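You operate a simulated robot arm through the tools that you are given. There is no shell and no other tool.

You are at the controls of a simulated robot arm. One attempt, no reset.

Task
Prime the doser, then give the yellow vial 3 shots of pink reagent and put it back.
Fine: prime with one shot into the drip cup and no more; swing the spout back over it; same well as before.
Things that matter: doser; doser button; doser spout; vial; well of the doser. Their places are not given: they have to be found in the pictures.

The check looks at the end state, three seconds after you hand in, the way a careful person would. Anything else that was tipped, shoved, dropped, spilled or broken makes it a failure.

Robot
A 7-joint arm with a two-finger parallel gripper, fixed in place. Base frame: the origin is at the foot of the arm, x ahead of it, y to its left, z up; the work surface is at about z = 0.8. Units: m, rad, N and s.
With the tool pointing down near the work surface it reaches from about 0.1 to 0.66 m from the base axis. Its first joint turns from -1.152 to 1.152 rad. Payload 1.57 kg.
The tool frame sits at the grasp point between the pads (the TCP): z along the fingers, y along the line on which they close. The tips reach 0.03 m beyond it. The gripper opens to 0.08 m. The fingers are 0.017 m wide and 0.012 m thick; the gripper's body (0.04 by 0.082 m) begins 0.08 m behind the TCP.
Orientation is told as [roll, pitch, yaw] about the base's x, y, z axes, in that order, counted from this pose: with the fingers straight down and closing along the base's y, the tool's x points along the base's -x, its y along +y and its z along -z.

Tools
- The arm moves only by the tool jog_arm. Its argument "plan" is a list of rows, each a list of 3 entries, a list of its own where there are three numbers: the shift along the tool's x, y, z in cm, then the turn, a rotation vector about the tool's x, y, z in rad, then the gripper command, from -1 (fully open) to 1 (shut), values between in proportion. In form: [[[tx, ty, tz], [ax, ay, az], grip], ...]. A call has 1 to 20 rows; each row shifts and turns the commanded pose from where the row before left it, along the tool's axes as they then stand. A row lasts 0.2 s, in which the tool goes at most 0.05 m and 0.15 rad; a call with a longer step from one row to the next is refused whole, and so is a gripper value outside its range. Where a pose cannot be reached the arm comes as near as it can. A force on the tool above 40 N (or 10 N above the force at the start of the call, whichever is more), or a blocked arm, ends the call early, and 0.2 s more pass. The fingers move at their own pace (about 0.072 m/s each) and stop on an object; they squeeze with about 31 N. The grip force told is the motor's: it shows also when the fingers shut on nothing. Time passes only in rows, and 0.2 s behind the last, so rows that do not move let the fingers close. It gives the time, the measured TCP pose, the force on the tool (base axes), the opening and the grip force at its end, in the units of the frame above (readings bear some noise), with the torque about the TCP (base axes, N m) and any sound that the robot's microphone picked up, and new pictures: "show" is both (left out), scene, wrist or none.
- Cameras (640 x 400 px; columns grow to the right, rows downward): "scene" is fixed at [0.0479, 0.425, 1.4275]; the picture's right is [-0.85, -0.52, 0.00], its down [-0.28, 0.46, -0.84] and it looks along [0.44, -0.72, -0.54] (base axes); focal length 245 px, centre (320, 200). "wrist" rides on the gripper at [0.072, -0.007, -0.122] in the tool frame; the picture's right is [0.09, 1.00, 0.00], its down [-0.84, 0.08, -0.54] and it looks along [-0.54, 0.05, 0.84] (tool axes); focal length 238 px, centre (320, 200).
- point_at(camera, pixels): for up to 12 pixels [column, row] of the newest picture of that camera ("zoom" is the newest enlarged one), the place [x, y, z] in the base frame of the surface seen there, good to about 0.003 m. It takes no simulated time.
- enlarge(camera, box): a new picture of the part [left, top, right, bottom] of that camera's present view, enlarged. It takes no simulated time.
- close_job(): hands the job in; it is judged then, once.

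Leave the gripper open and the arm clear of the work at the hand-in unless told otherwise.

The tools are called as name(argument=value, ...) on one line, values as JSON. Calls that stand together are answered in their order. jog_arm: Moves the arm, as the interface text tells. Its arguments: {"type":"object","properties":{"plan":{"type":"array","items":{"type":"array"}},"show":{"type":"string","enum":["both","scene","wrist","none"]}},"required":["plan"]} The other tools are called the same way: point_at (camera, pixels) gives the place of the surface under pixels of a picture; enlarge (camera, box) takes an enlarged picture of a part of a camera's view; close_job () hands the job in.

At the start:

```text
time_s: 0.0
eef_pos: [0.3879, 0.0232, 1.2187]
orientation: [0.001, 0.0, -0.001]
force: [0.4, -0.6, -0.1]
moment: [0.01, 0.02, 0.04]
width: 0.0801
grip_force: 0.1
```

scene: 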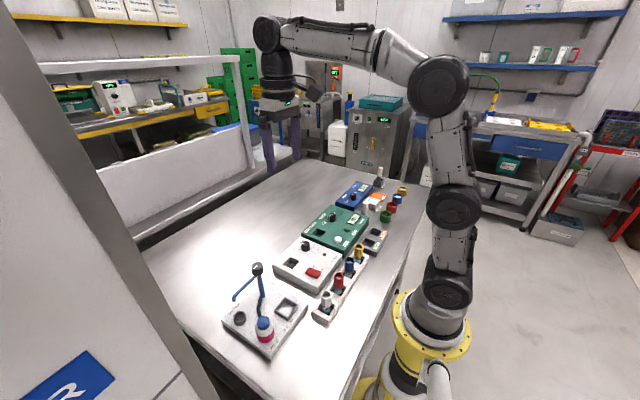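
wrist: 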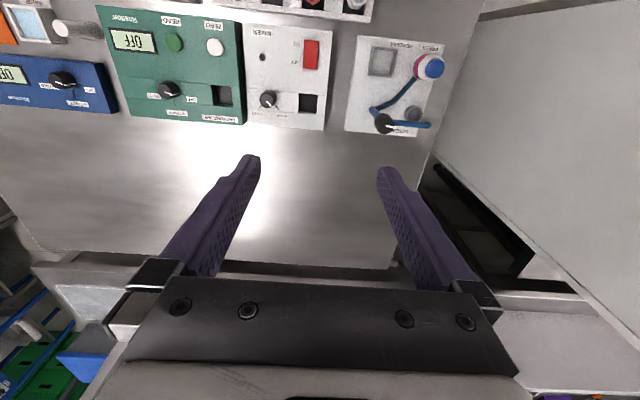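

I see a pale panel at the lower left of the scene (about column 265, row 320) with a blue arm, a pink/blue bottle and a square well. A rack of coloured vials is near (340, 285). I'll enlarge both areas first.

enlarge(camera="scene", box=[210, 250, 330, 360])

enlarge(camera="wrist", box=[330, 20, 460, 150])

enlarge(camera="scene", box=[260, 160, 420, 330])

```text
3.64 times, centred on (270, 305) of scene
```

zoom: 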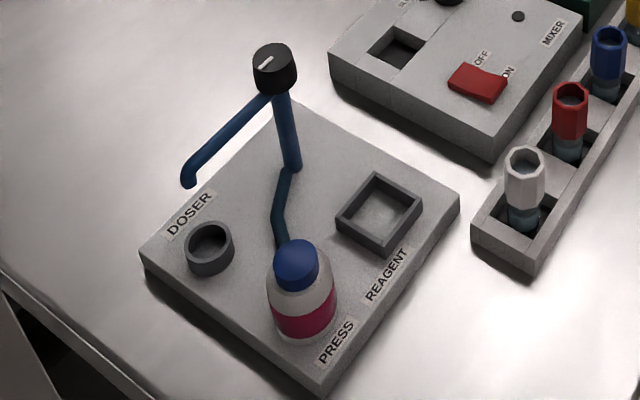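

```text
3.08 times, centred on (395, 85) of wrist
```

zoom: 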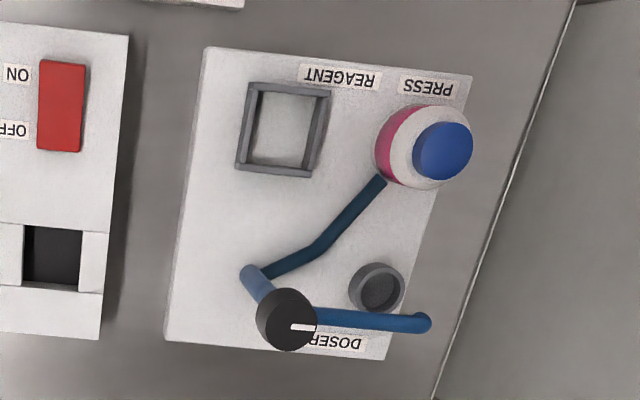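

```text
2.35 times, centred on (340, 245) of scene
```

zoom: 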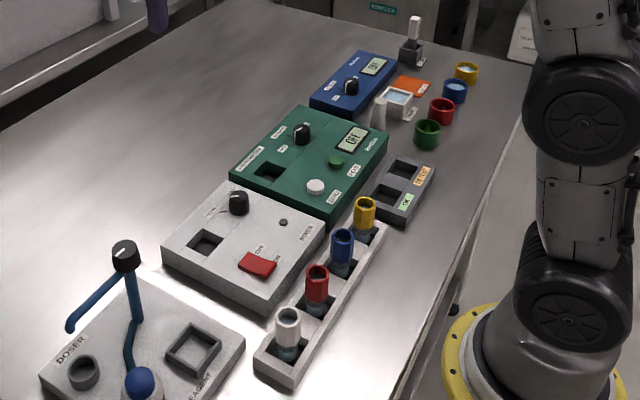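

The doser is the panel with the pump bottle (blue cap, PRESS label), a swinging blue spout on a knobbed post, a round drip cup and a square well. The yellow vial is at the far end of the rack. I'll measure the key points in the scene picture now.

point_at(camera="scene", pixels=[[258, 268], [262, 318], [265, 330], [236, 299], [240, 319], [286, 310], [359, 247], [359, 253], [349, 265], [339, 281], [326, 299], [303, 290]])

point_at(camera="wrist", pixels=[[388, 126], [429, 124], [434, 68], [413, 112], [381, 62], [374, 48], [394, 51], [364, 74], [388, 75], [395, 113], [409, 102], [370, 108]])

enlarge(camera="scene", box=[305, 225, 385, 325])

```text
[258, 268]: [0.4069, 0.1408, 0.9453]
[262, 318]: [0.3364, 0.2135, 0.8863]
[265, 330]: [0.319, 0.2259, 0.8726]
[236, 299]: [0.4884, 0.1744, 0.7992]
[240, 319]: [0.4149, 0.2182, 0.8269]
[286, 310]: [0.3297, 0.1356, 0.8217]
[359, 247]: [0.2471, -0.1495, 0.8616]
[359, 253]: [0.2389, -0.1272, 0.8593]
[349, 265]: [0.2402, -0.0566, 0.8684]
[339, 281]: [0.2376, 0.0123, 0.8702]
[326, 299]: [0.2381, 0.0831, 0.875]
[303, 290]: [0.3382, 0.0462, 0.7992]
```

```text
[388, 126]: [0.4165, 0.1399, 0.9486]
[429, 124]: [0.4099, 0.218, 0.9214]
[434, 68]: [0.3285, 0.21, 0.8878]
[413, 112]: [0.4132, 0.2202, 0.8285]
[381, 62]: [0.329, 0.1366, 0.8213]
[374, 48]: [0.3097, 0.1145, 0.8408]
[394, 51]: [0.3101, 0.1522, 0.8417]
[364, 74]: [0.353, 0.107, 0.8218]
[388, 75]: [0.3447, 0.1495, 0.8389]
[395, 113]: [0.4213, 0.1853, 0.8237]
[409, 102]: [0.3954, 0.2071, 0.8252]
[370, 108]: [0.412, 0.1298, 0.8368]
```

```text
4.00 times, centred on (345, 275) of scene
```

zoom: 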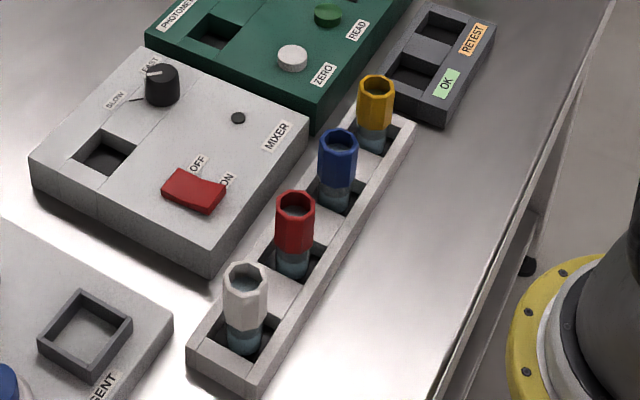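

The spout tip (0.41, 0.218, 0.92) already hangs over the drip cup (0.413, 0.220). The post is at about (0.41, 0.14), the pump cap top at about (0.328, 0.21, 0.888), the square well at (0.33, 0.137), and the yellow vial at about (0.24, -0.127). Next I close the fingers and move to a viewing height above the doser, staying clear of everything.

jog_arm(plan=[[[0.7, 3.1, 1.5], [0, 0, 0], 1], [[0.7, 3.1, 3], [0, 0, 0], 1], [[0.7, 3.1, 3], [0, 0, 0], 1], [[0.7, 3.1, 3], [0, 0, 0], 1], [[0.7, 3.1, 2.5], [0, 0, 0], 1], [[0, 0, 0], [0, 0, 0], 1], [[0, 0, 0], [0, 0, 0], 1]])

```text
time_s: 1.6
eef_pos: [0.3518, 0.1802, 1.0886]
orientation: [0.0, 0.0, -0.001]
force: [0.8, 0.0, 0.1]
moment: [0.03, -0.02, 0.02]
width: 0.0
grip_force: 21.4
```

scene: 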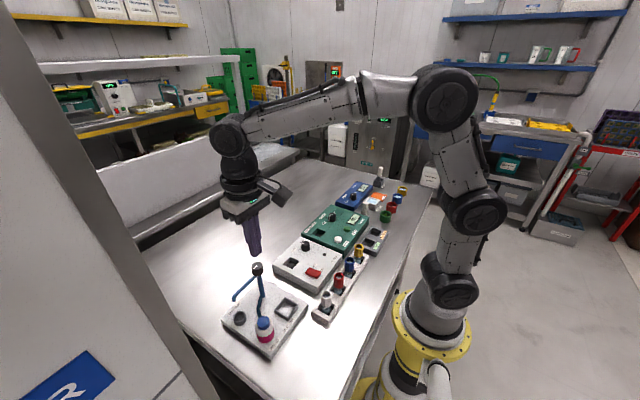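
wrist: 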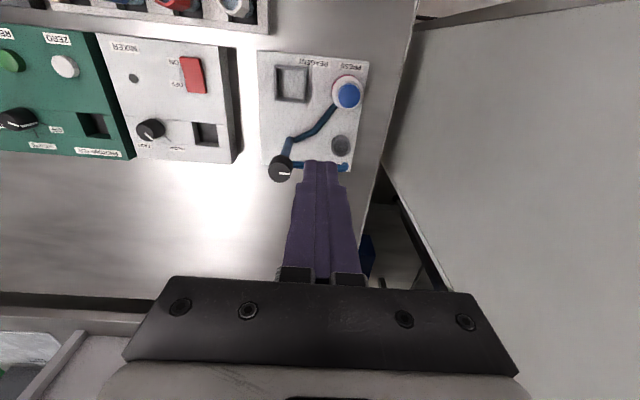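

The arm is at (0.352, 0.180, 1.089). In the wrist picture the blue cap is at about (347, 95). I'll enlarge and measure the cap, cup, spout tip and knob.

enlarge(camera="wrist", box=[255, 45, 375, 185])

point_at(camera="wrist", pixels=[[347, 95], [338, 95], [356, 95], [347, 86], [347, 104], [343, 80], [344, 167], [282, 168], [272, 168], [291, 168], [340, 146], [291, 85]])

```text
2.86 times, centred on (315, 115) of wrist
```

zoom: 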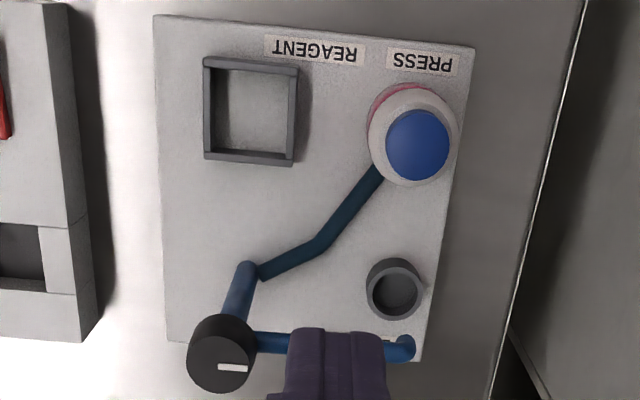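

```text
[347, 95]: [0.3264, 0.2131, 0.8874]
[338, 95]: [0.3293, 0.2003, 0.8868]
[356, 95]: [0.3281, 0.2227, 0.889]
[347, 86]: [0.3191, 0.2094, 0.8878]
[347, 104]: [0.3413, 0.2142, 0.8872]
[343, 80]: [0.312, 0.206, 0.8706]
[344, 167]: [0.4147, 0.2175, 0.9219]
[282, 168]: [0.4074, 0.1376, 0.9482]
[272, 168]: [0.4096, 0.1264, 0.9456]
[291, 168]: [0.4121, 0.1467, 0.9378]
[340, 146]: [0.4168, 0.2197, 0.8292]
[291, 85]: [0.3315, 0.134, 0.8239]
```

The cap centre averages to about (0.329, 0.212), top z ≈ 0.887, so the tips should touch at TCP z ≈ 0.917. I'll go over the cap and down to TCP z ≈ 0.937, still clear of it.

jog_arm(plan=[[[2.28, 3.18, 0], [0, 0, 0], 1], [[0, 0, 3], [0, 0, 0], 1], [[0, 0, 4], [0, 0, 0], 1], [[0, 0, 4], [0, 0, 0], 1], [[0, 0, 3], [0, 0, 0], 1], [[0, 0, 1.1], [0, 0, 0], 1], [[0, 0, 0], [0, 0, 0], 1], [[0, 0, 0], [0, 0, 0], 1]])

```text
time_s: 3.4
eef_pos: [0.33, 0.2116, 0.9375]
orientation: [0.0, -0.001, 0.001]
force: [0.0, 0.5, 0.8]
moment: [-0.01, 0.03, 0.02]
width: 0.0
grip_force: 21.3
```

scene: 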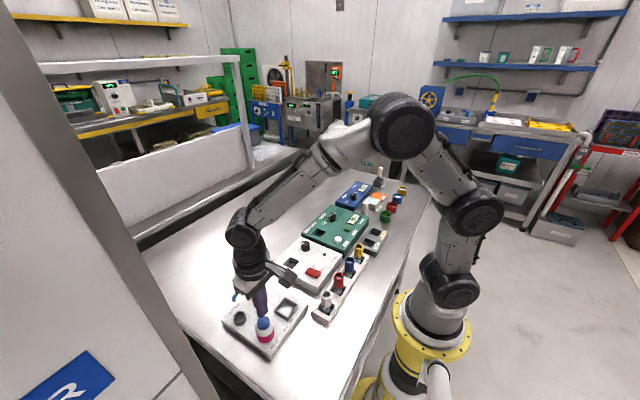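
wrist: 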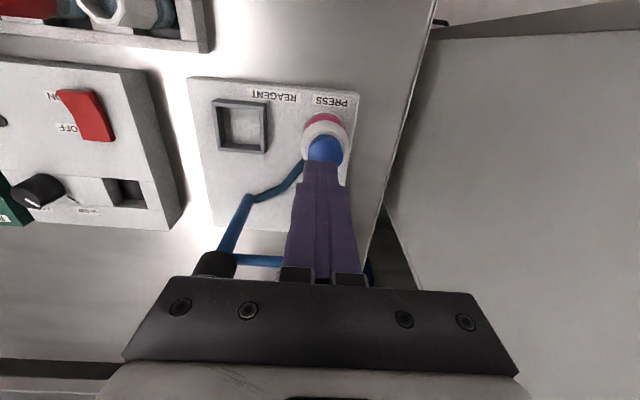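

The tips hover about 2 cm over the blue cap, with no contact force. I'll go down slowly: 1.6 cm, then small 2 mm steps, watching force and sound.

jog_arm(plan=[[[0, 0, 1.0], [0, 0, 0], 1], [[0, 0, 0.6], [0, 0, 0], 1], [[0, 0, 0.2], [0, 0, 0], 1], [[0, 0, 0.2], [0, 0, 0], 1], [[0, 0, 0], [0, 0, 0], 1]], show="wrist")

```text
time_s: 4.6
eef_pos: [0.3289, 0.2096, 0.9173]
orientation: [-0.001, 0.002, 0.0]
force: [-0.3, 0.4, -0.5]
moment: [-0.04, -0.04, -0.01]
width: 0.0004
grip_force: 21.1
```

wrist: 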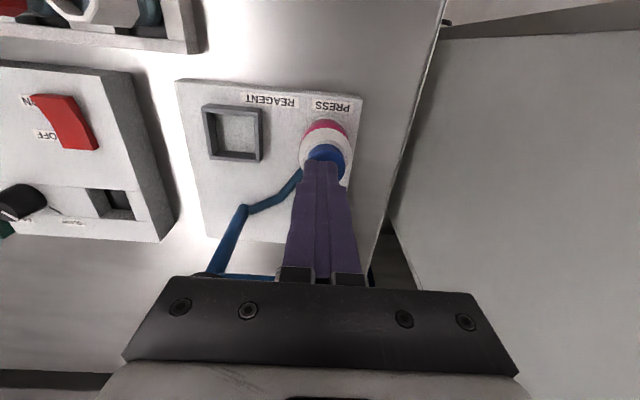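

No contact yet at TCP z 0.917 (force near zero, no sound). I'll keep going in 2 mm steps.

jog_arm(plan=[[[0, 0, 0.2], [0, 0, 0], 1], [[0, 0, 0.2], [0, 0, 0], 1], [[0, 0, 0], [0, 0, 0], 1]], show="none")

```text
time_s: 5.4
eef_pos: [0.3287, 0.2111, 0.9127]
orientation: [0.001, 0.002, 0.001]
force: [-0.9, -0.9, 2.7]
moment: [-0.01, 0.03, 0.03]
width: 0.0
grip_force: 20.8
```

A light contact of 2.7 N upward at z 0.9127, so the tips are on the cap. I'll press on in 2 mm steps, listening.

jog_arm(plan=[[[0, 0, 0.2], [0, 0, 0], 1], [[0, 0, 0.1], [0, 0, 0], 1], [[0, 0, 0], [0, 0, 0], 1]], show="none")

```text
time_s: 6.2
eef_pos: [0.3295, 0.2125, 0.9109]
orientation: [0.001, 0.001, 0.003]
force: [-1.7, 0.2, 2.2]
moment: [0.02, 0.05, 0.0]
width: 0.0001
grip_force: 21.3
heard: click
```

I heard one click at z ≈ 0.911, so the press registered. I'll lift straight off the cap and look at the drip cup.

jog_arm(plan=[[[0, 0, -0.5], [0, 0, 0], 1], [[0, 0, -2.5], [0, 0, 0], 1], [[0, 0, -4], [0, 0, 0], 1], [[0, 0, -4], [0, 0, 0], 1], [[0, 0, 0], [0, 0, 0], 1], [[0, 0, 0], [0, 0, 0], 1]])

```text
time_s: 7.6
eef_pos: [0.3295, 0.2112, 1.022]
orientation: [0.001, 0.0, 0.001]
force: [0.4, 0.0, -0.2]
moment: [0.02, 0.0, 0.0]
width: 0.0
grip_force: 21.5
```

scene: 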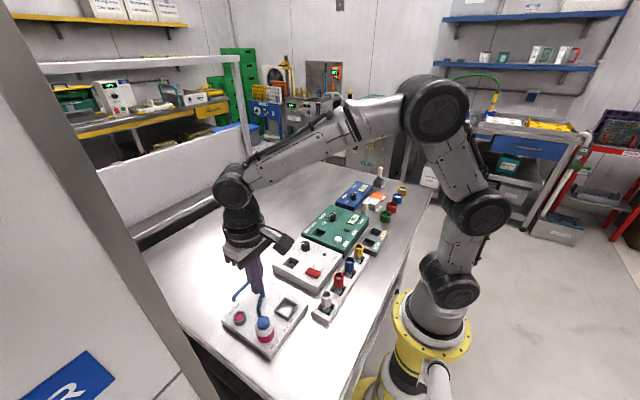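
wrist: 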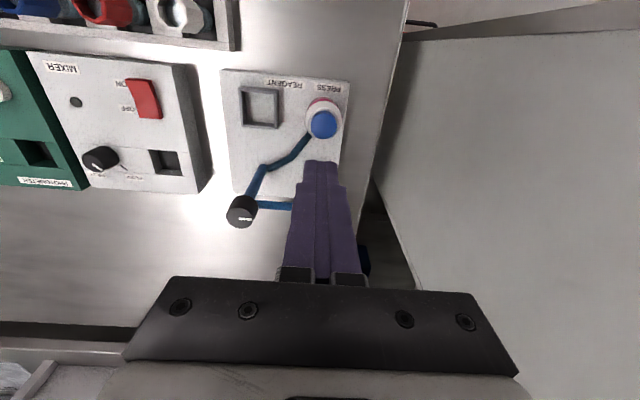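

The drip cup at scene (240, 319) now looks pink. I'll zoom in to confirm the prime and check for drips.

enlarge(camera="scene", box=[215, 260, 315, 355])

```text
4.21 times, centred on (265, 308) of scene
```

zoom: 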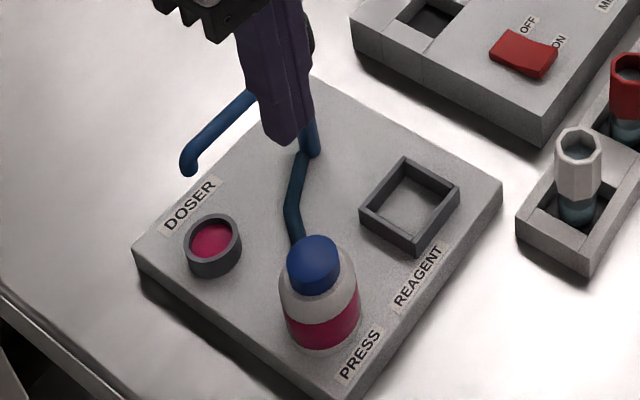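

Pink reagent is in the cup and nowhere else. Next I go to fetch the yellow vial: up a little and across to above about (0.25, -0.13, 1.05), opening the fingers on the way.

jog_arm(plan=[[[0.5, -2, -2], [0, 0, 0], 1], [[0.8, -4, -1], [0, 0, 0], 1], [[0.8, -4, 0], [0, 0, 0], 1], [[0.9, -4, 0], [0, 0, 0], 0.5], [[0.9, -4, 0], [0, 0, 0], 0], [[0.9, -4, 0], [0, 0, 0], 0], [[0.9, -4, 0], [0, 0, 0], 0], [[0.9, -4, 0], [0, 0, 0], 0], [[0.9, -3, 0], [0, 0, 0], 0], [[0.5, -1, 0], [0, 0, 0], 0], [[0, 0, 0], [0, 0, 0], 0], [[0, 0, 0], [0, 0, 0], 0]])

```text
time_s: 10.2
eef_pos: [0.2503, -0.13, 1.0512]
orientation: [-0.001, 0.0, -0.002]
force: [-0.8, 0.2, -0.1]
moment: [0.0, -0.01, -0.01]
width: 0.0399
grip_force: 0.0
```

scene: 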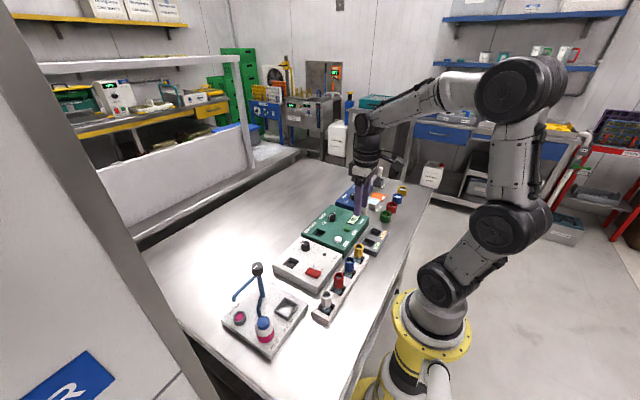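
wrist: 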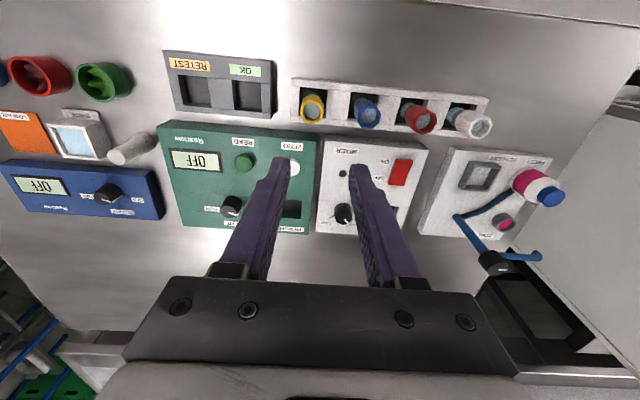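

The yellow vial is at wrist (313, 106) in the end well of the rack. I'll enlarge and measure its rim and the well.

enlarge(camera="wrist", box=[280, 70, 390, 140])

point_at(camera="wrist", pixels=[[313, 112], [302, 105], [325, 105], [313, 96], [313, 122], [313, 107], [313, 90], [295, 90], [340, 105], [367, 118]])

enlarge(camera="scene", box=[335, 225, 385, 275])

```text
5.71 times, centred on (335, 105) of wrist
```

zoom: 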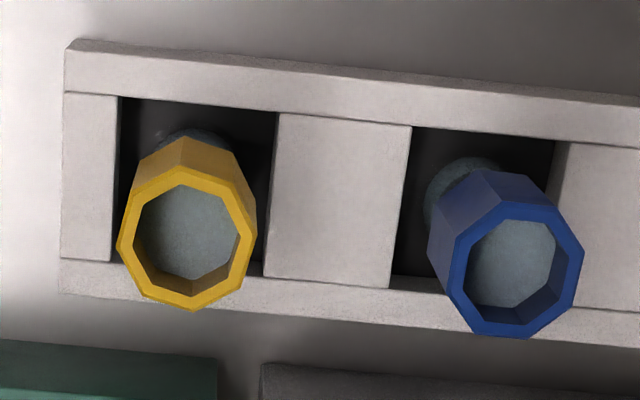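

```text
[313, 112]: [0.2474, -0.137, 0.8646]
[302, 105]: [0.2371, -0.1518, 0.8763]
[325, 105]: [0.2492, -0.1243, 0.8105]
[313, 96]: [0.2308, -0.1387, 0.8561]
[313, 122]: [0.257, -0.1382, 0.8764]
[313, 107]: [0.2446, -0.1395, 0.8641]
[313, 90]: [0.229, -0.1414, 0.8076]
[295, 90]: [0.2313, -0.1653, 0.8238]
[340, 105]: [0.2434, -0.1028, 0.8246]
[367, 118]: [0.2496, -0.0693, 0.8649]
```

```text
8.00 times, centred on (360, 250) of scene
```

zoom: 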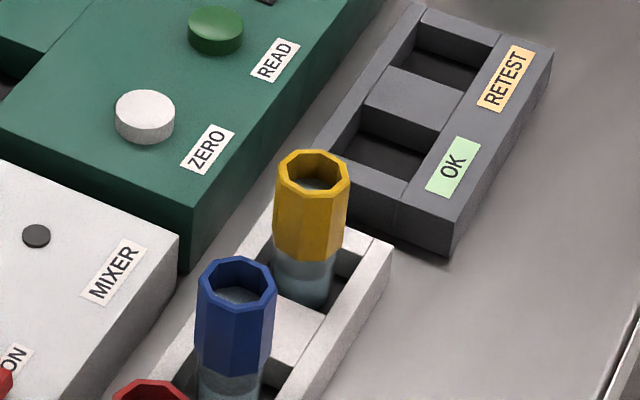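

The vial has an octagonal yellow collar (rim z ≈ 0.876), and the rack top is at z ≈ 0.825. I'll measure the rim corners and rack edges more closely for centre and orientation.

point_at(camera="wrist", pixels=[[301.2, 113], [322.8, 110.3], [312.4, 123], [311.2, 100.6], [319.6, 102.2], [303.6, 103.2], [321, 119], [303.2, 120.5], [290, 78], [450, 92], [290, 119], [430, 131]])

point_at(camera="zoom", pixels=[[278, 178], [347, 182], [312, 202], [314, 152], [290, 160], [338, 160], [290, 195], [335, 197], [300, 240], [290, 258], [300, 295], [340, 295]])

```text
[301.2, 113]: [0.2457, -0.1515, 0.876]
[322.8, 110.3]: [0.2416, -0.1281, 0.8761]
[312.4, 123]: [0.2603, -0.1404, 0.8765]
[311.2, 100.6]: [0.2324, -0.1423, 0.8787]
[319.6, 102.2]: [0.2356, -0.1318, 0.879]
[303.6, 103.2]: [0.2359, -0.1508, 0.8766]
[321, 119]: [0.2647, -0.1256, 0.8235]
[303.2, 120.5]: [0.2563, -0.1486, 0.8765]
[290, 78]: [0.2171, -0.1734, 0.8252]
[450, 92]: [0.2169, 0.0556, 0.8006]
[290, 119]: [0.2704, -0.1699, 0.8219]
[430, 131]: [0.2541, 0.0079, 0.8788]
```

```text
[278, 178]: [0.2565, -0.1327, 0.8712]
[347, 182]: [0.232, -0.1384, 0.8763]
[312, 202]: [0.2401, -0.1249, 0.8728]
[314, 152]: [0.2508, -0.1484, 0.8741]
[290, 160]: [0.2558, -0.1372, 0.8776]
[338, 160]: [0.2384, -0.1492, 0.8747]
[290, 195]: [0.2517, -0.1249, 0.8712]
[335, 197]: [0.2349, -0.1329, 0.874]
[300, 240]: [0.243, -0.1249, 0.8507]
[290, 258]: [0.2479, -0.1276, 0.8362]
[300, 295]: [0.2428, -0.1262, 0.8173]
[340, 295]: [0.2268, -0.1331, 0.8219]
```

Rim centre ≈ (0.2455, -0.1395), collar about 27 mm across. Its corners lie about 4° off the base axes, so yaw ≈ -0.32 rad puts the fingers on two flats. I'll centre over the vial, turn, set the opening to about 48 mm and descend part-way to TCP z ≈ 0.92.

jog_arm(plan=[[[0.5, -0.93, 0], [0, 0, 0], -0.2], [[0, 0, 2], [0, 0, 0.11], -0.2], [[0, 0, 3], [0, 0, 0.11], -0.2], [[0, 0, 3], [0, 0, 0.1], -0.2], [[0, 0, 3], [0, 0, 0], -0.2], [[0, 0, 2], [0, 0, 0], -0.2], [[0, 0, 0], [0, 0, 0], -0.2], [[0, 0, 0], [0, 0, 0], -0.2]])

```text
time_s: 12.0
eef_pos: [0.2447, -0.1387, 0.9201]
orientation: [0.0, 0.001, -0.319]
force: [-0.4, 0.1, 0.0]
moment: [0.02, -0.01, 0.01]
width: 0.0478
grip_force: 0.0
```

scene: 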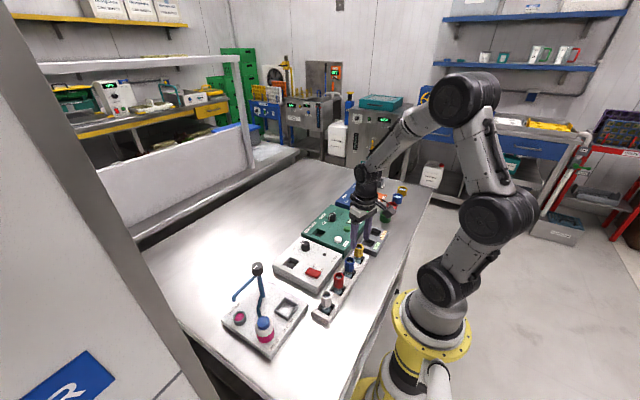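
wrist: 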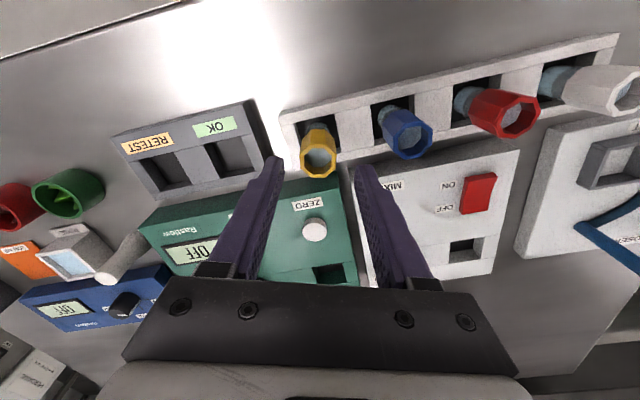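

Yaw is -0.319 and the fingers straddle the vial as seen at wrist (318, 155). I'll check the centring with a zoom and points.

enlarge(camera="wrist", box=[260, 100, 390, 200])

point_at(camera="wrist", pixels=[[302, 152], [335, 160], [318, 176], [320, 146], [306, 172], [332, 172], [308, 147], [332, 150]])

enlarge(camera="scene", box=[330, 200, 400, 270])

```text
4.00 times, centred on (325, 150) of wrist
```

zoom: 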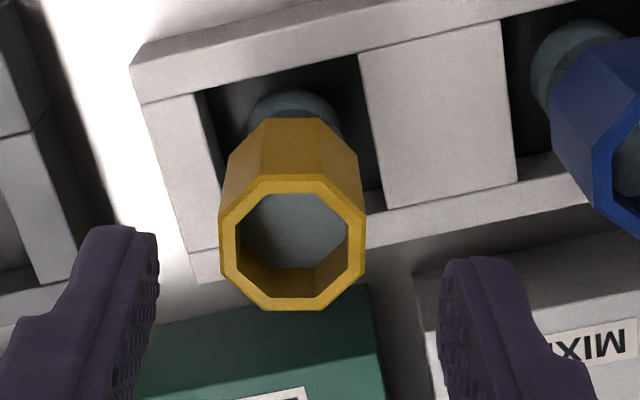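

```text
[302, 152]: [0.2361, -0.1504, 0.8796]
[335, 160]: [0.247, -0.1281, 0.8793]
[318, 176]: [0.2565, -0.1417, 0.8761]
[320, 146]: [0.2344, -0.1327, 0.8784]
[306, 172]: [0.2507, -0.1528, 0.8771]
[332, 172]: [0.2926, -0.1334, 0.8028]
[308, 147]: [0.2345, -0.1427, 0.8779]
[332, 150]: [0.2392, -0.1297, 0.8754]
```

```text
5.71 times, centred on (365, 235) of scene
```

zoom: 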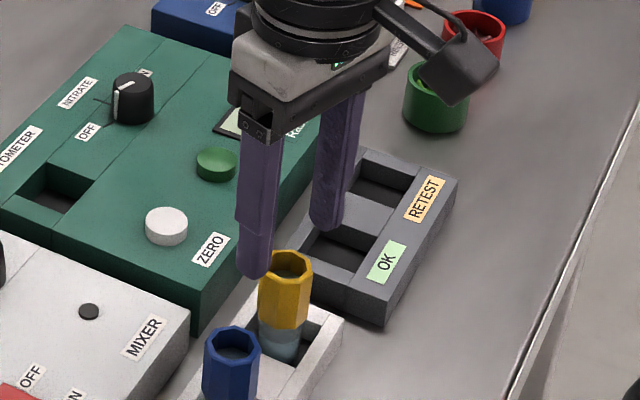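

The collar's flats now face the fingers, with clear room on both sides. I'll descend 5.9 cm to TCP z ≈ 0.861, keeping the tips above the rack top, without closing yet.

jog_arm(plan=[[[-0.1, -0.08, 1], [0, 0, 0], -0.2], [[0, 0, 2], [0, 0, 0], -0.2], [[0, 0, 2], [0, 0, 0], -0.2], [[0, 0, 0.9], [0, 0, 0], -0.2], [[0, 0, 0], [0, 0, 0], -0.2], [[0, 0, 0], [0, 0, 0], -0.2]])

```text
time_s: 13.4
eef_pos: [0.2445, -0.1393, 0.8617]
orientation: [0.0, 0.0, -0.32]
force: [-0.4, 0.4, -0.4]
moment: [-0.01, 0.0, 0.0]
width: 0.0482
grip_force: 0.1
```

scene: 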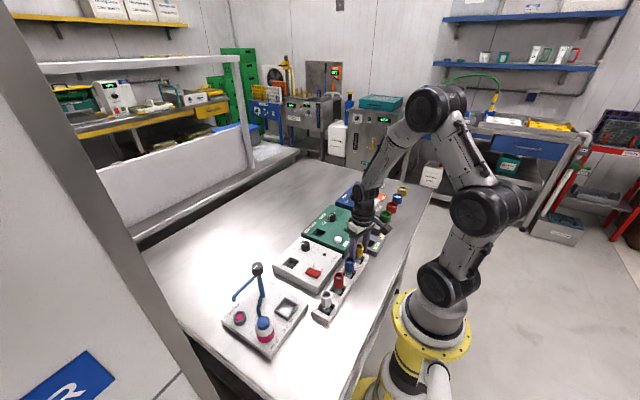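
wrist: 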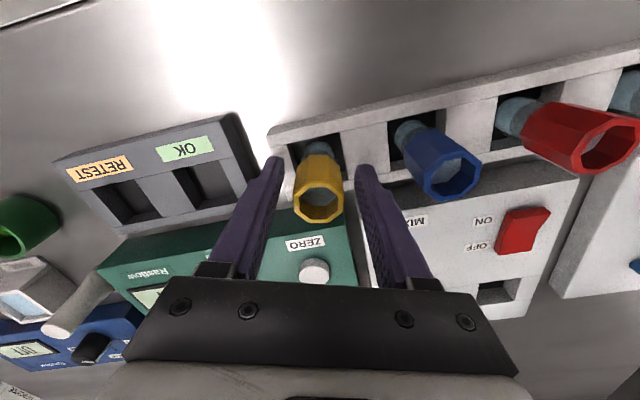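

Fingers are around the collar and nothing is touched. I'll close on it now.

jog_arm(plan=[[[0, 0, 0], [0, 0, 0], 0.3], [[0, 0, 0], [0, 0, 0], 1], [[0, 0, 0], [0, 0, 0], 1], [[0, 0, 0], [0, 0, 0], 1]])

```text
time_s: 14.4
eef_pos: [0.2451, -0.1388, 0.8621]
orientation: [0.0, 0.001, -0.322]
force: [0.5, 0.4, -0.5]
moment: [-0.03, 0.01, 0.05]
width: 0.0274
grip_force: 31.0
```

scene: 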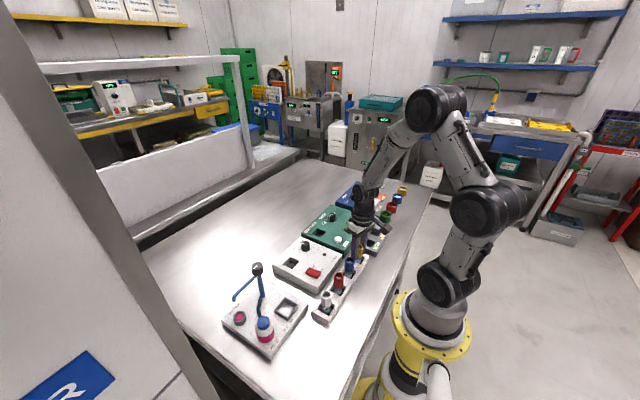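
wrist: 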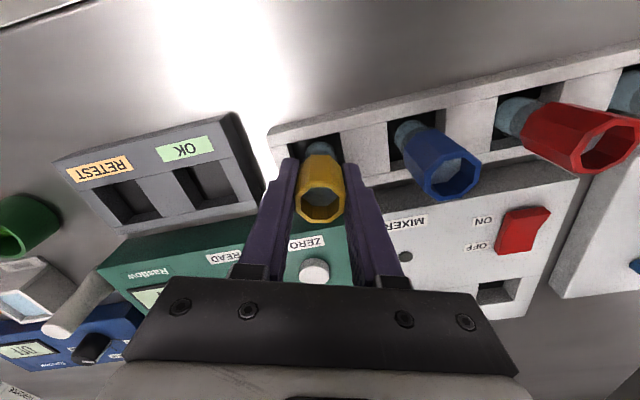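

Grip is firm: 31 N, width 27.4 mm. I'll lift straight up about 12 cm, gently at first.

jog_arm(plan=[[[0, 0, -0.8], [0, 0, 0], 1], [[0, 0, -1.5], [0, 0, 0], 1], [[0, 0, -2], [0, 0, 0], 1], [[0, 0, -2.5], [0, 0, 0], 1], [[0, 0, -2.5], [0, 0, 0], 1], [[0, 0, -2.2], [0, 0, 0], 1], [[0, 0, -0.5], [0, 0, 0], 1], [[0, 0, 0], [0, 0, 0], 1]])

```text
time_s: 16.2
eef_pos: [0.245, -0.1389, 0.9821]
orientation: [0.0, 0.001, -0.318]
force: [0.6, -0.3, 0.1]
moment: [0.04, 0.02, 0.0]
width: 0.027
grip_force: 30.7
```

scene: 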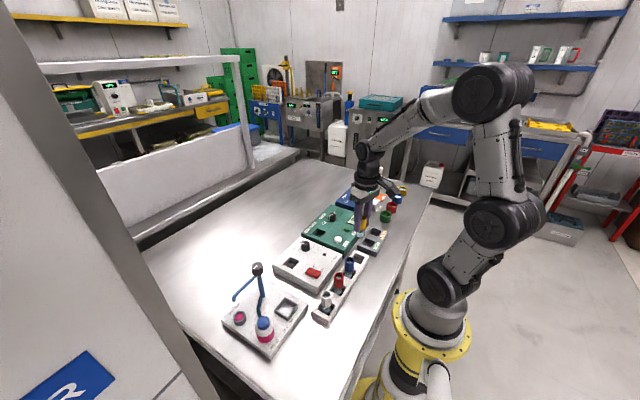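
wrist: 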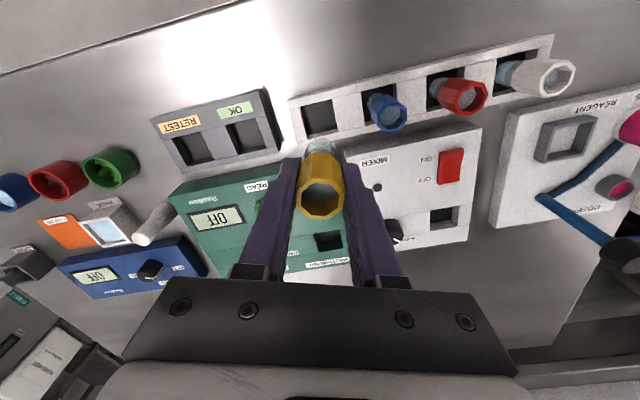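

The vial is lifted cleanly and the empty well shows at wrist (319, 119). I'll zoom on it and record its corners for the return, and the doser well as well.

enlarge(camera="wrist", box=[280, 80, 380, 170])

point_at(camera="wrist", pixels=[[301, 106], [330, 101], [338, 129], [308, 137], [319, 119], [540, 125], [592, 115], [585, 150], [536, 160], [563, 139]])

enlarge(camera="scene", box=[330, 180, 400, 270])

```text
4.44 times, centred on (330, 125) of wrist
```

zoom: 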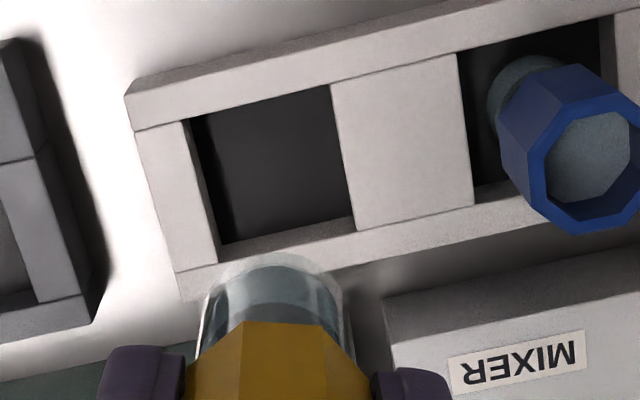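

```text
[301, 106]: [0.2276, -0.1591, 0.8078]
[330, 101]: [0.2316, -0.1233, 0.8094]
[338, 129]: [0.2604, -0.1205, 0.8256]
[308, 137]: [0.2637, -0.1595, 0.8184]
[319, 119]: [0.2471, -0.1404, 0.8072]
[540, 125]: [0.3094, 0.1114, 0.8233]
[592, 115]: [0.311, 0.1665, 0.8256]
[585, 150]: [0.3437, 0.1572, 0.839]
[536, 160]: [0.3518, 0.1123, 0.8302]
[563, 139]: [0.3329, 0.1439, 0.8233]
```

```text
4.44 times, centred on (365, 225) of scene
```

zoom: 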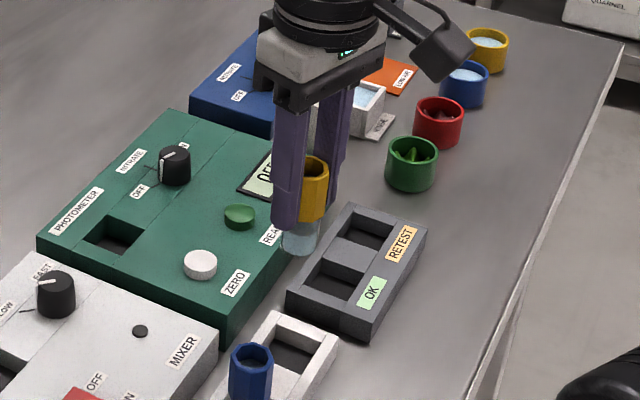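

The rack well centre is about (0.245, -0.1405), floor 0.8075, some 35 mm wide. I'll carry the vial across at this height (its bottom ≈ 0.928, above the other vials) to over the doser well at about (0.331, 0.136).

jog_arm(plan=[[[0, 1.3, -0.5], [0, 0, 0], 1], [[0.05, 2.5, -0.5], [0, 0, 0], 1], [[0.05, 3, 0], [0, 0, 0], 1], [[0.05, 3, 0], [0, 0, 0], 1], [[0.05, 3, 0], [0, 0, 0], 1], [[0.05, 3, 0], [0, 0, 0], 1], [[0.05, 3, 0], [0, 0, 0], 1], [[0.05, 3, 0], [0, 0, 0], 1], [[0.05, 3, 0], [0, 0, 0], 1], [[0.05, 2.5, 0], [0, 0, 0], 1], [[0.05, 1.5, 0], [0, 0, 0], 1], [[0, 0, 0], [0, 0, 0], 1], [[0, 0, 0], [0, 0, 0], 1]])

```text
time_s: 19.0
eef_pos: [0.3293, 0.135, 0.9913]
orientation: [0.0, 0.0, -0.32]
force: [-0.3, -0.2, -0.4]
moment: [-0.01, -0.01, 0.0]
width: 0.0274
grip_force: 30.7
```

scene: 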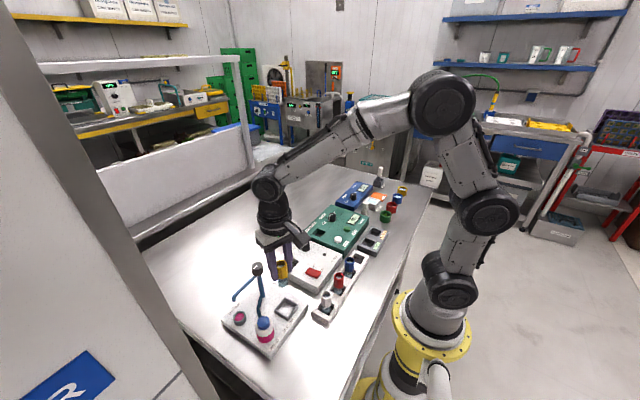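
wrist: 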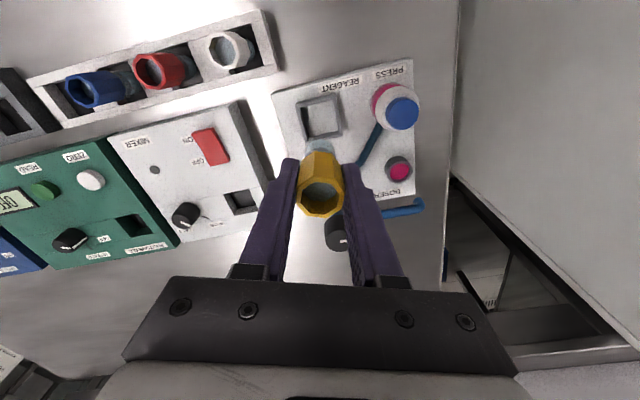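

The vial is over the doser; the square well shows at wrist (320, 118). I'll zoom and measure its inner walls.

enlarge(camera="wrist", box=[280, 80, 380, 170])

point_at(camera="wrist", pixels=[[297, 104], [335, 96], [344, 127], [305, 138], [320, 116], [301, 106], [333, 99], [338, 126], [308, 133], [316, 101], [303, 120], [340, 112]])

enlarge(camera="scene", box=[220, 230, 330, 350])

```text
4.44 times, centred on (330, 125) of wrist
```

zoom: 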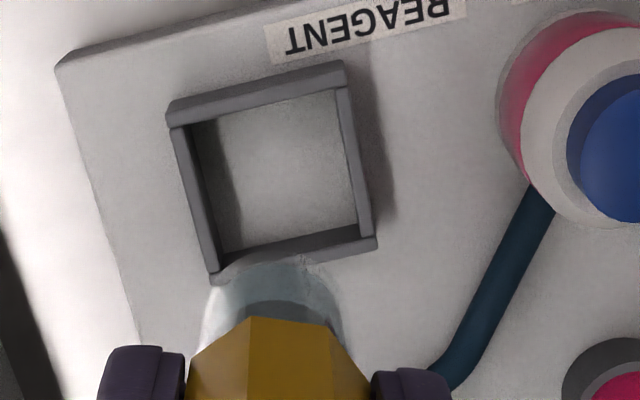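

```text
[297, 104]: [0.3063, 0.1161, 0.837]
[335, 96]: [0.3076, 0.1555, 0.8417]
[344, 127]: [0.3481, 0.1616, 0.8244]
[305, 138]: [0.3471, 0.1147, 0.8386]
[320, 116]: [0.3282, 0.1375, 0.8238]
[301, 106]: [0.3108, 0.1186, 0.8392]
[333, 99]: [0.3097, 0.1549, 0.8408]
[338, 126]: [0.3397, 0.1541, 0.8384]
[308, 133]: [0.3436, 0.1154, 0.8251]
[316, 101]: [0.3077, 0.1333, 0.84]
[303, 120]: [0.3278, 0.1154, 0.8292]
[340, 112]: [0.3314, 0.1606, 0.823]
```

```text
3.33 times, centred on (275, 290) of scene
```

zoom: 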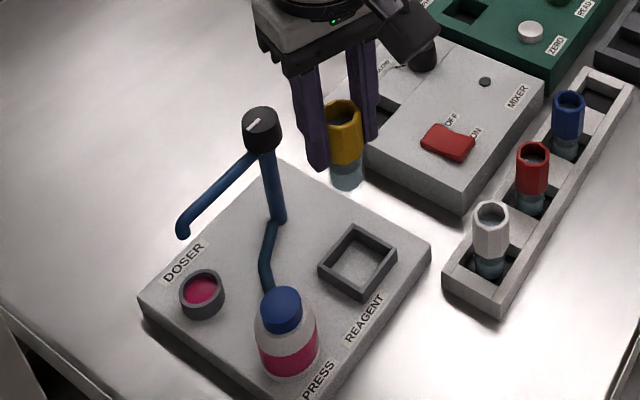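

I'll refine with points right on the tops of the four frame walls.

point_at(camera="wrist", pixels=[[316.5, 99.5], [338, 115.5], [325.5, 135.5], [301, 125], [315.5, 138], [335, 134], [336, 105], [298.5, 115], [306, 102], [327, 97], [341, 128], [304, 138]])

point_at(camera="zoom", pixels=[[355, 229], [395, 256], [361, 296], [320, 267], [337, 246], [377, 242], [380, 278], [340, 284], [358, 262]])

```text
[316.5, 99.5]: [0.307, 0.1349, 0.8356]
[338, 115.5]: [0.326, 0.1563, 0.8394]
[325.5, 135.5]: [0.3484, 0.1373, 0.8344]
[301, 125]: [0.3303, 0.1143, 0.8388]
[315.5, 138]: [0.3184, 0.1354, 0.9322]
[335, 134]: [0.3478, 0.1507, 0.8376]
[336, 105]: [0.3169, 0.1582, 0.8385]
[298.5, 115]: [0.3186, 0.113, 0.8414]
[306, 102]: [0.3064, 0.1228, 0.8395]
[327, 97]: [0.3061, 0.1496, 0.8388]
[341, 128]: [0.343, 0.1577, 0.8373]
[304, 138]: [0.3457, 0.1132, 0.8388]
```

```text
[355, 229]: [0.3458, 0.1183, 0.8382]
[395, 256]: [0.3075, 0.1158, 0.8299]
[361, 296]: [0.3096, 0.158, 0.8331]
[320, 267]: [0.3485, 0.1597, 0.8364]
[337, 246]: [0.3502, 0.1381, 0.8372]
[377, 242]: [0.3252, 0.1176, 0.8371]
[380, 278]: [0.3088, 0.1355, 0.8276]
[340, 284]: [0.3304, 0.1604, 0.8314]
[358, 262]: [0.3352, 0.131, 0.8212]
```

The frame walls give a well centre of (0.328, 0.1367), inner width about 36 mm, floor 0.8235, so the release height should be TCP z ≈ 0.878. I'll correct laterally by about 2 mm and go down to TCP z ≈ 0.90, just above the frame rim.

jog_arm(plan=[[[0.23, 0.11, 0.5], [0, 0, 0], 1], [[0, 0, 2], [0, 0, 0], 1], [[0, 0, 2.5], [0, 0, 0], 1], [[0, 0, 2.5], [0, 0, 0], 1], [[0, 0, 1.5], [0, 0, 0], 1], [[0, 0, 0], [0, 0, 0], 1], [[0, 0, 0], [0, 0, 0], 1]])

```text
time_s: 20.6
eef_pos: [0.3294, 0.1382, 0.902]
orientation: [-0.001, 0.001, -0.32]
force: [0.6, 0.2, 0.1]
moment: [0.0, -0.01, 0.01]
width: 0.0272
grip_force: 31.0
```

scene: 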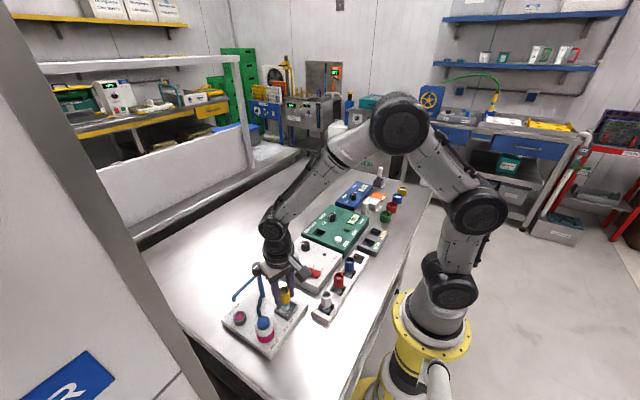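
wrist: 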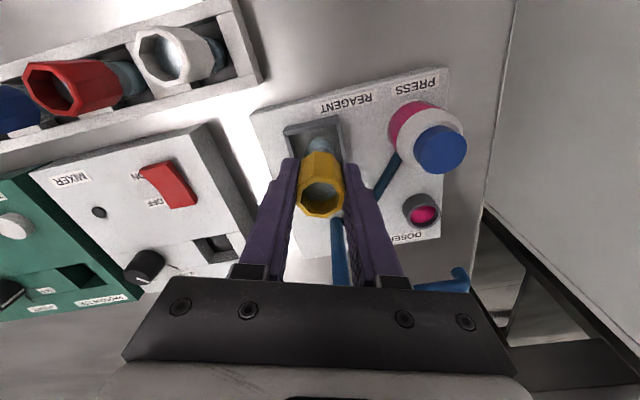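

TCP reads (0.329, 0.138, 0.902). I'll check the vial against the frame in zooms from both cameras.

enlarge(camera="wrist", box=[270, 110, 370, 190])

enlarge(camera="scene", box=[255, 270, 315, 330])

```text
5.00 times, centred on (320, 150) of wrist
```

zoom: 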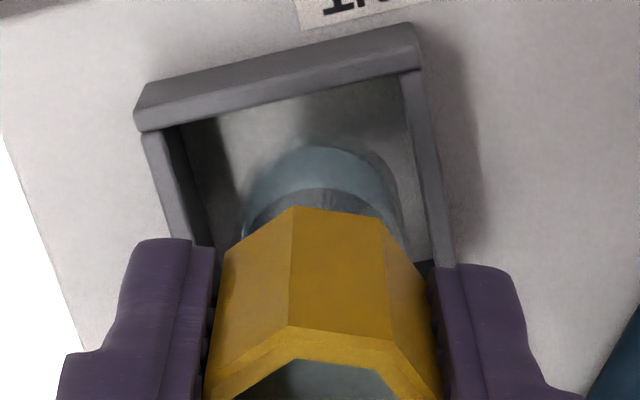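

```text
6.67 times, centred on (285, 300) of scene
```

zoom: 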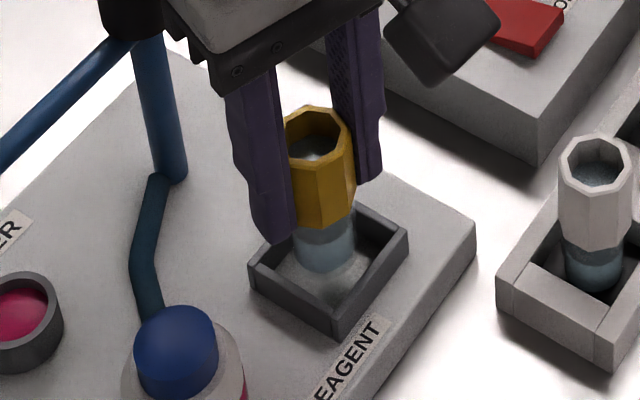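

The vial body (≈23 mm) sits well inside the 36 mm frame, within 1–2 mm of centre. I'll shift 1 mm along -tool y and lower to TCP z ≈ 0.881, then check force.

jog_arm(plan=[[[0, -0.1, 0.6], [0, 0, 0], 1], [[0, 0, 0.8], [0, 0, 0], 1], [[0, 0, 0.5], [0, 0, 0], 1], [[0, 0, 0.2], [0, 0, 0], 1], [[0, 0, 0], [0, 0, 0], 1]], show="scene")

```text
time_s: 21.8
eef_pos: [0.3304, 0.1372, 0.8819]
orientation: [0.004, -0.005, -0.32]
force: [-1.6, -4.8, 21.9]
moment: [-0.27, 0.09, 0.07]
width: 0.0275
grip_force: 31.1
```

scene: 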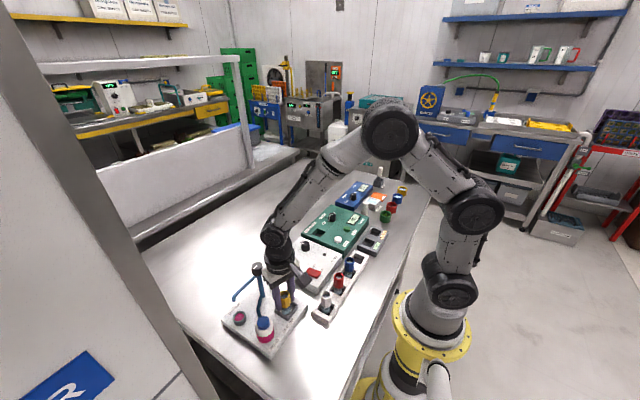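

22 N upward at z 0.882. By geometry the vial bottom is at about 0.8275, inside the frame, so it has reached the floor. I'll ease up about 1 mm to unload it and zoom to confirm before releasing.

jog_arm(plan=[[[0, 0, -0.12], [0, 0, 0], 1], [[0, 0, 0], [0, 0, 0], 1]])

enlarge(camera="wrist", box=[270, 110, 370, 190])

enlarge(camera="scene", box=[255, 270, 315, 330])

```text
time_s: 22.4
eef_pos: [0.3291, 0.1366, 0.881]
orientation: [0.001, -0.002, -0.319]
force: [4.2, -2.5, 14.0]
moment: [-0.21, -0.25, -0.02]
width: 0.0271
grip_force: 30.7
```

scene: 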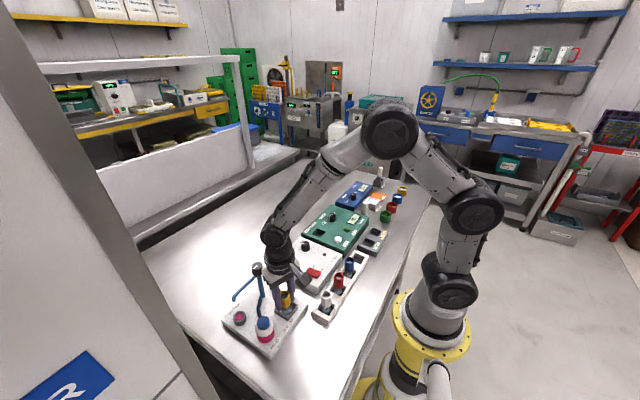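
wrist: 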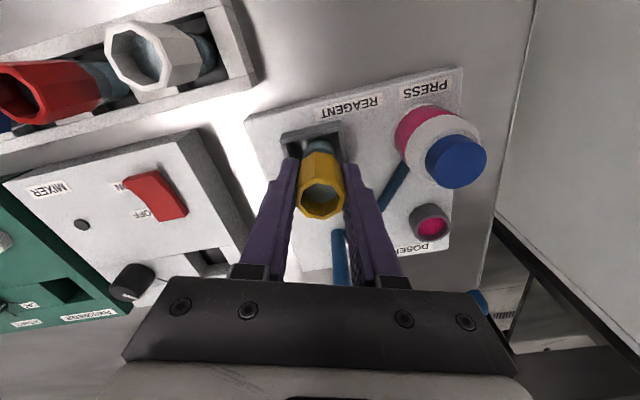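

```text
5.00 times, centred on (320, 150) of wrist
```

zoom: 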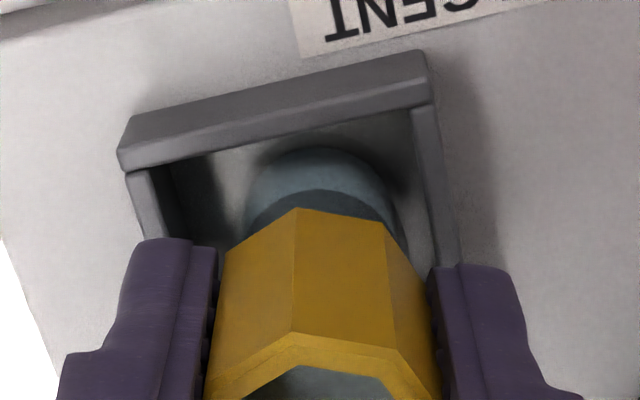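

```text
6.67 times, centred on (285, 300) of scene
```

zoom: 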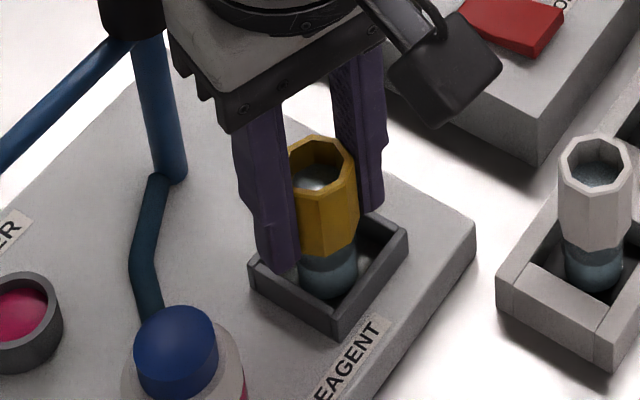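

The vial stands inside the well on the floor. I'll ease up another 1.5 mm and then open slowly to about 48 mm.

jog_arm(plan=[[[0, 0, -0.15], [0, 0, 0], 1], [[0, 0, 0], [0, 0, 0], 1]], show="none")

```text
time_s: 23.0
eef_pos: [0.3273, 0.1367, 0.8818]
orientation: [-0.003, 0.005, -0.318]
force: [0.0, 0.6, 2.9]
moment: [0.03, -0.03, 0.03]
width: 0.0275
grip_force: 30.8
```

Force is down to 3 N. Now I open the fingers gradually.

jog_arm(plan=[[[0, 0, 0], [0, 0, 0], 0.25], [[0, 0, 0], [0, 0, 0], 0.1], [[0, 0, 0], [0, 0, 0], -0.1], [[0, 0, 0], [0, 0, 0], -0.2], [[0, 0, 0], [0, 0, 0], -0.2]])

enlarge(camera="scene", box=[255, 270, 315, 330])

```text
time_s: 24.2
eef_pos: [0.3298, 0.1374, 0.8832]
orientation: [-0.001, 0.0, -0.319]
force: [0.3, -0.1, -0.8]
moment: [-0.02, 0.02, -0.01]
width: 0.0479
grip_force: 0.1
```

scene: 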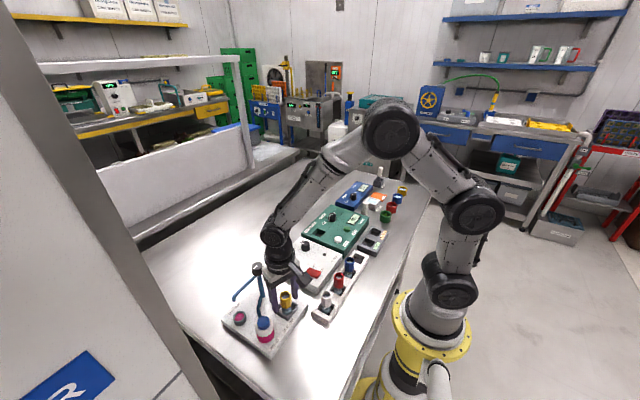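
wrist: 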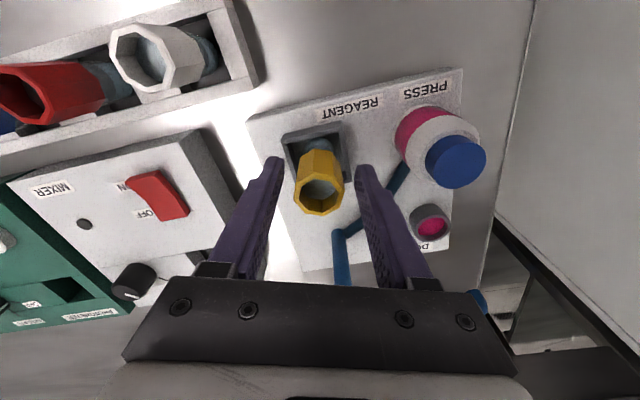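

```text
6.67 times, centred on (285, 300) of scene
```

zoom: 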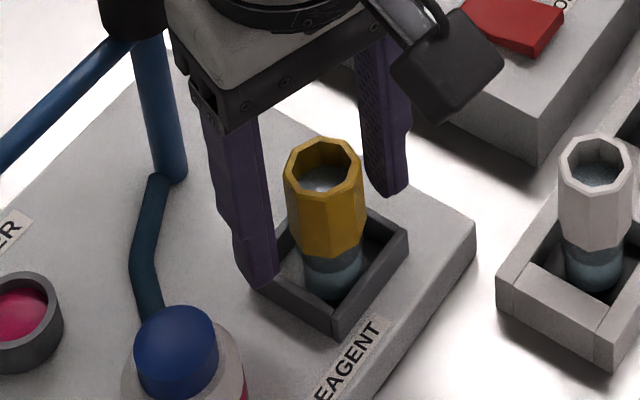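

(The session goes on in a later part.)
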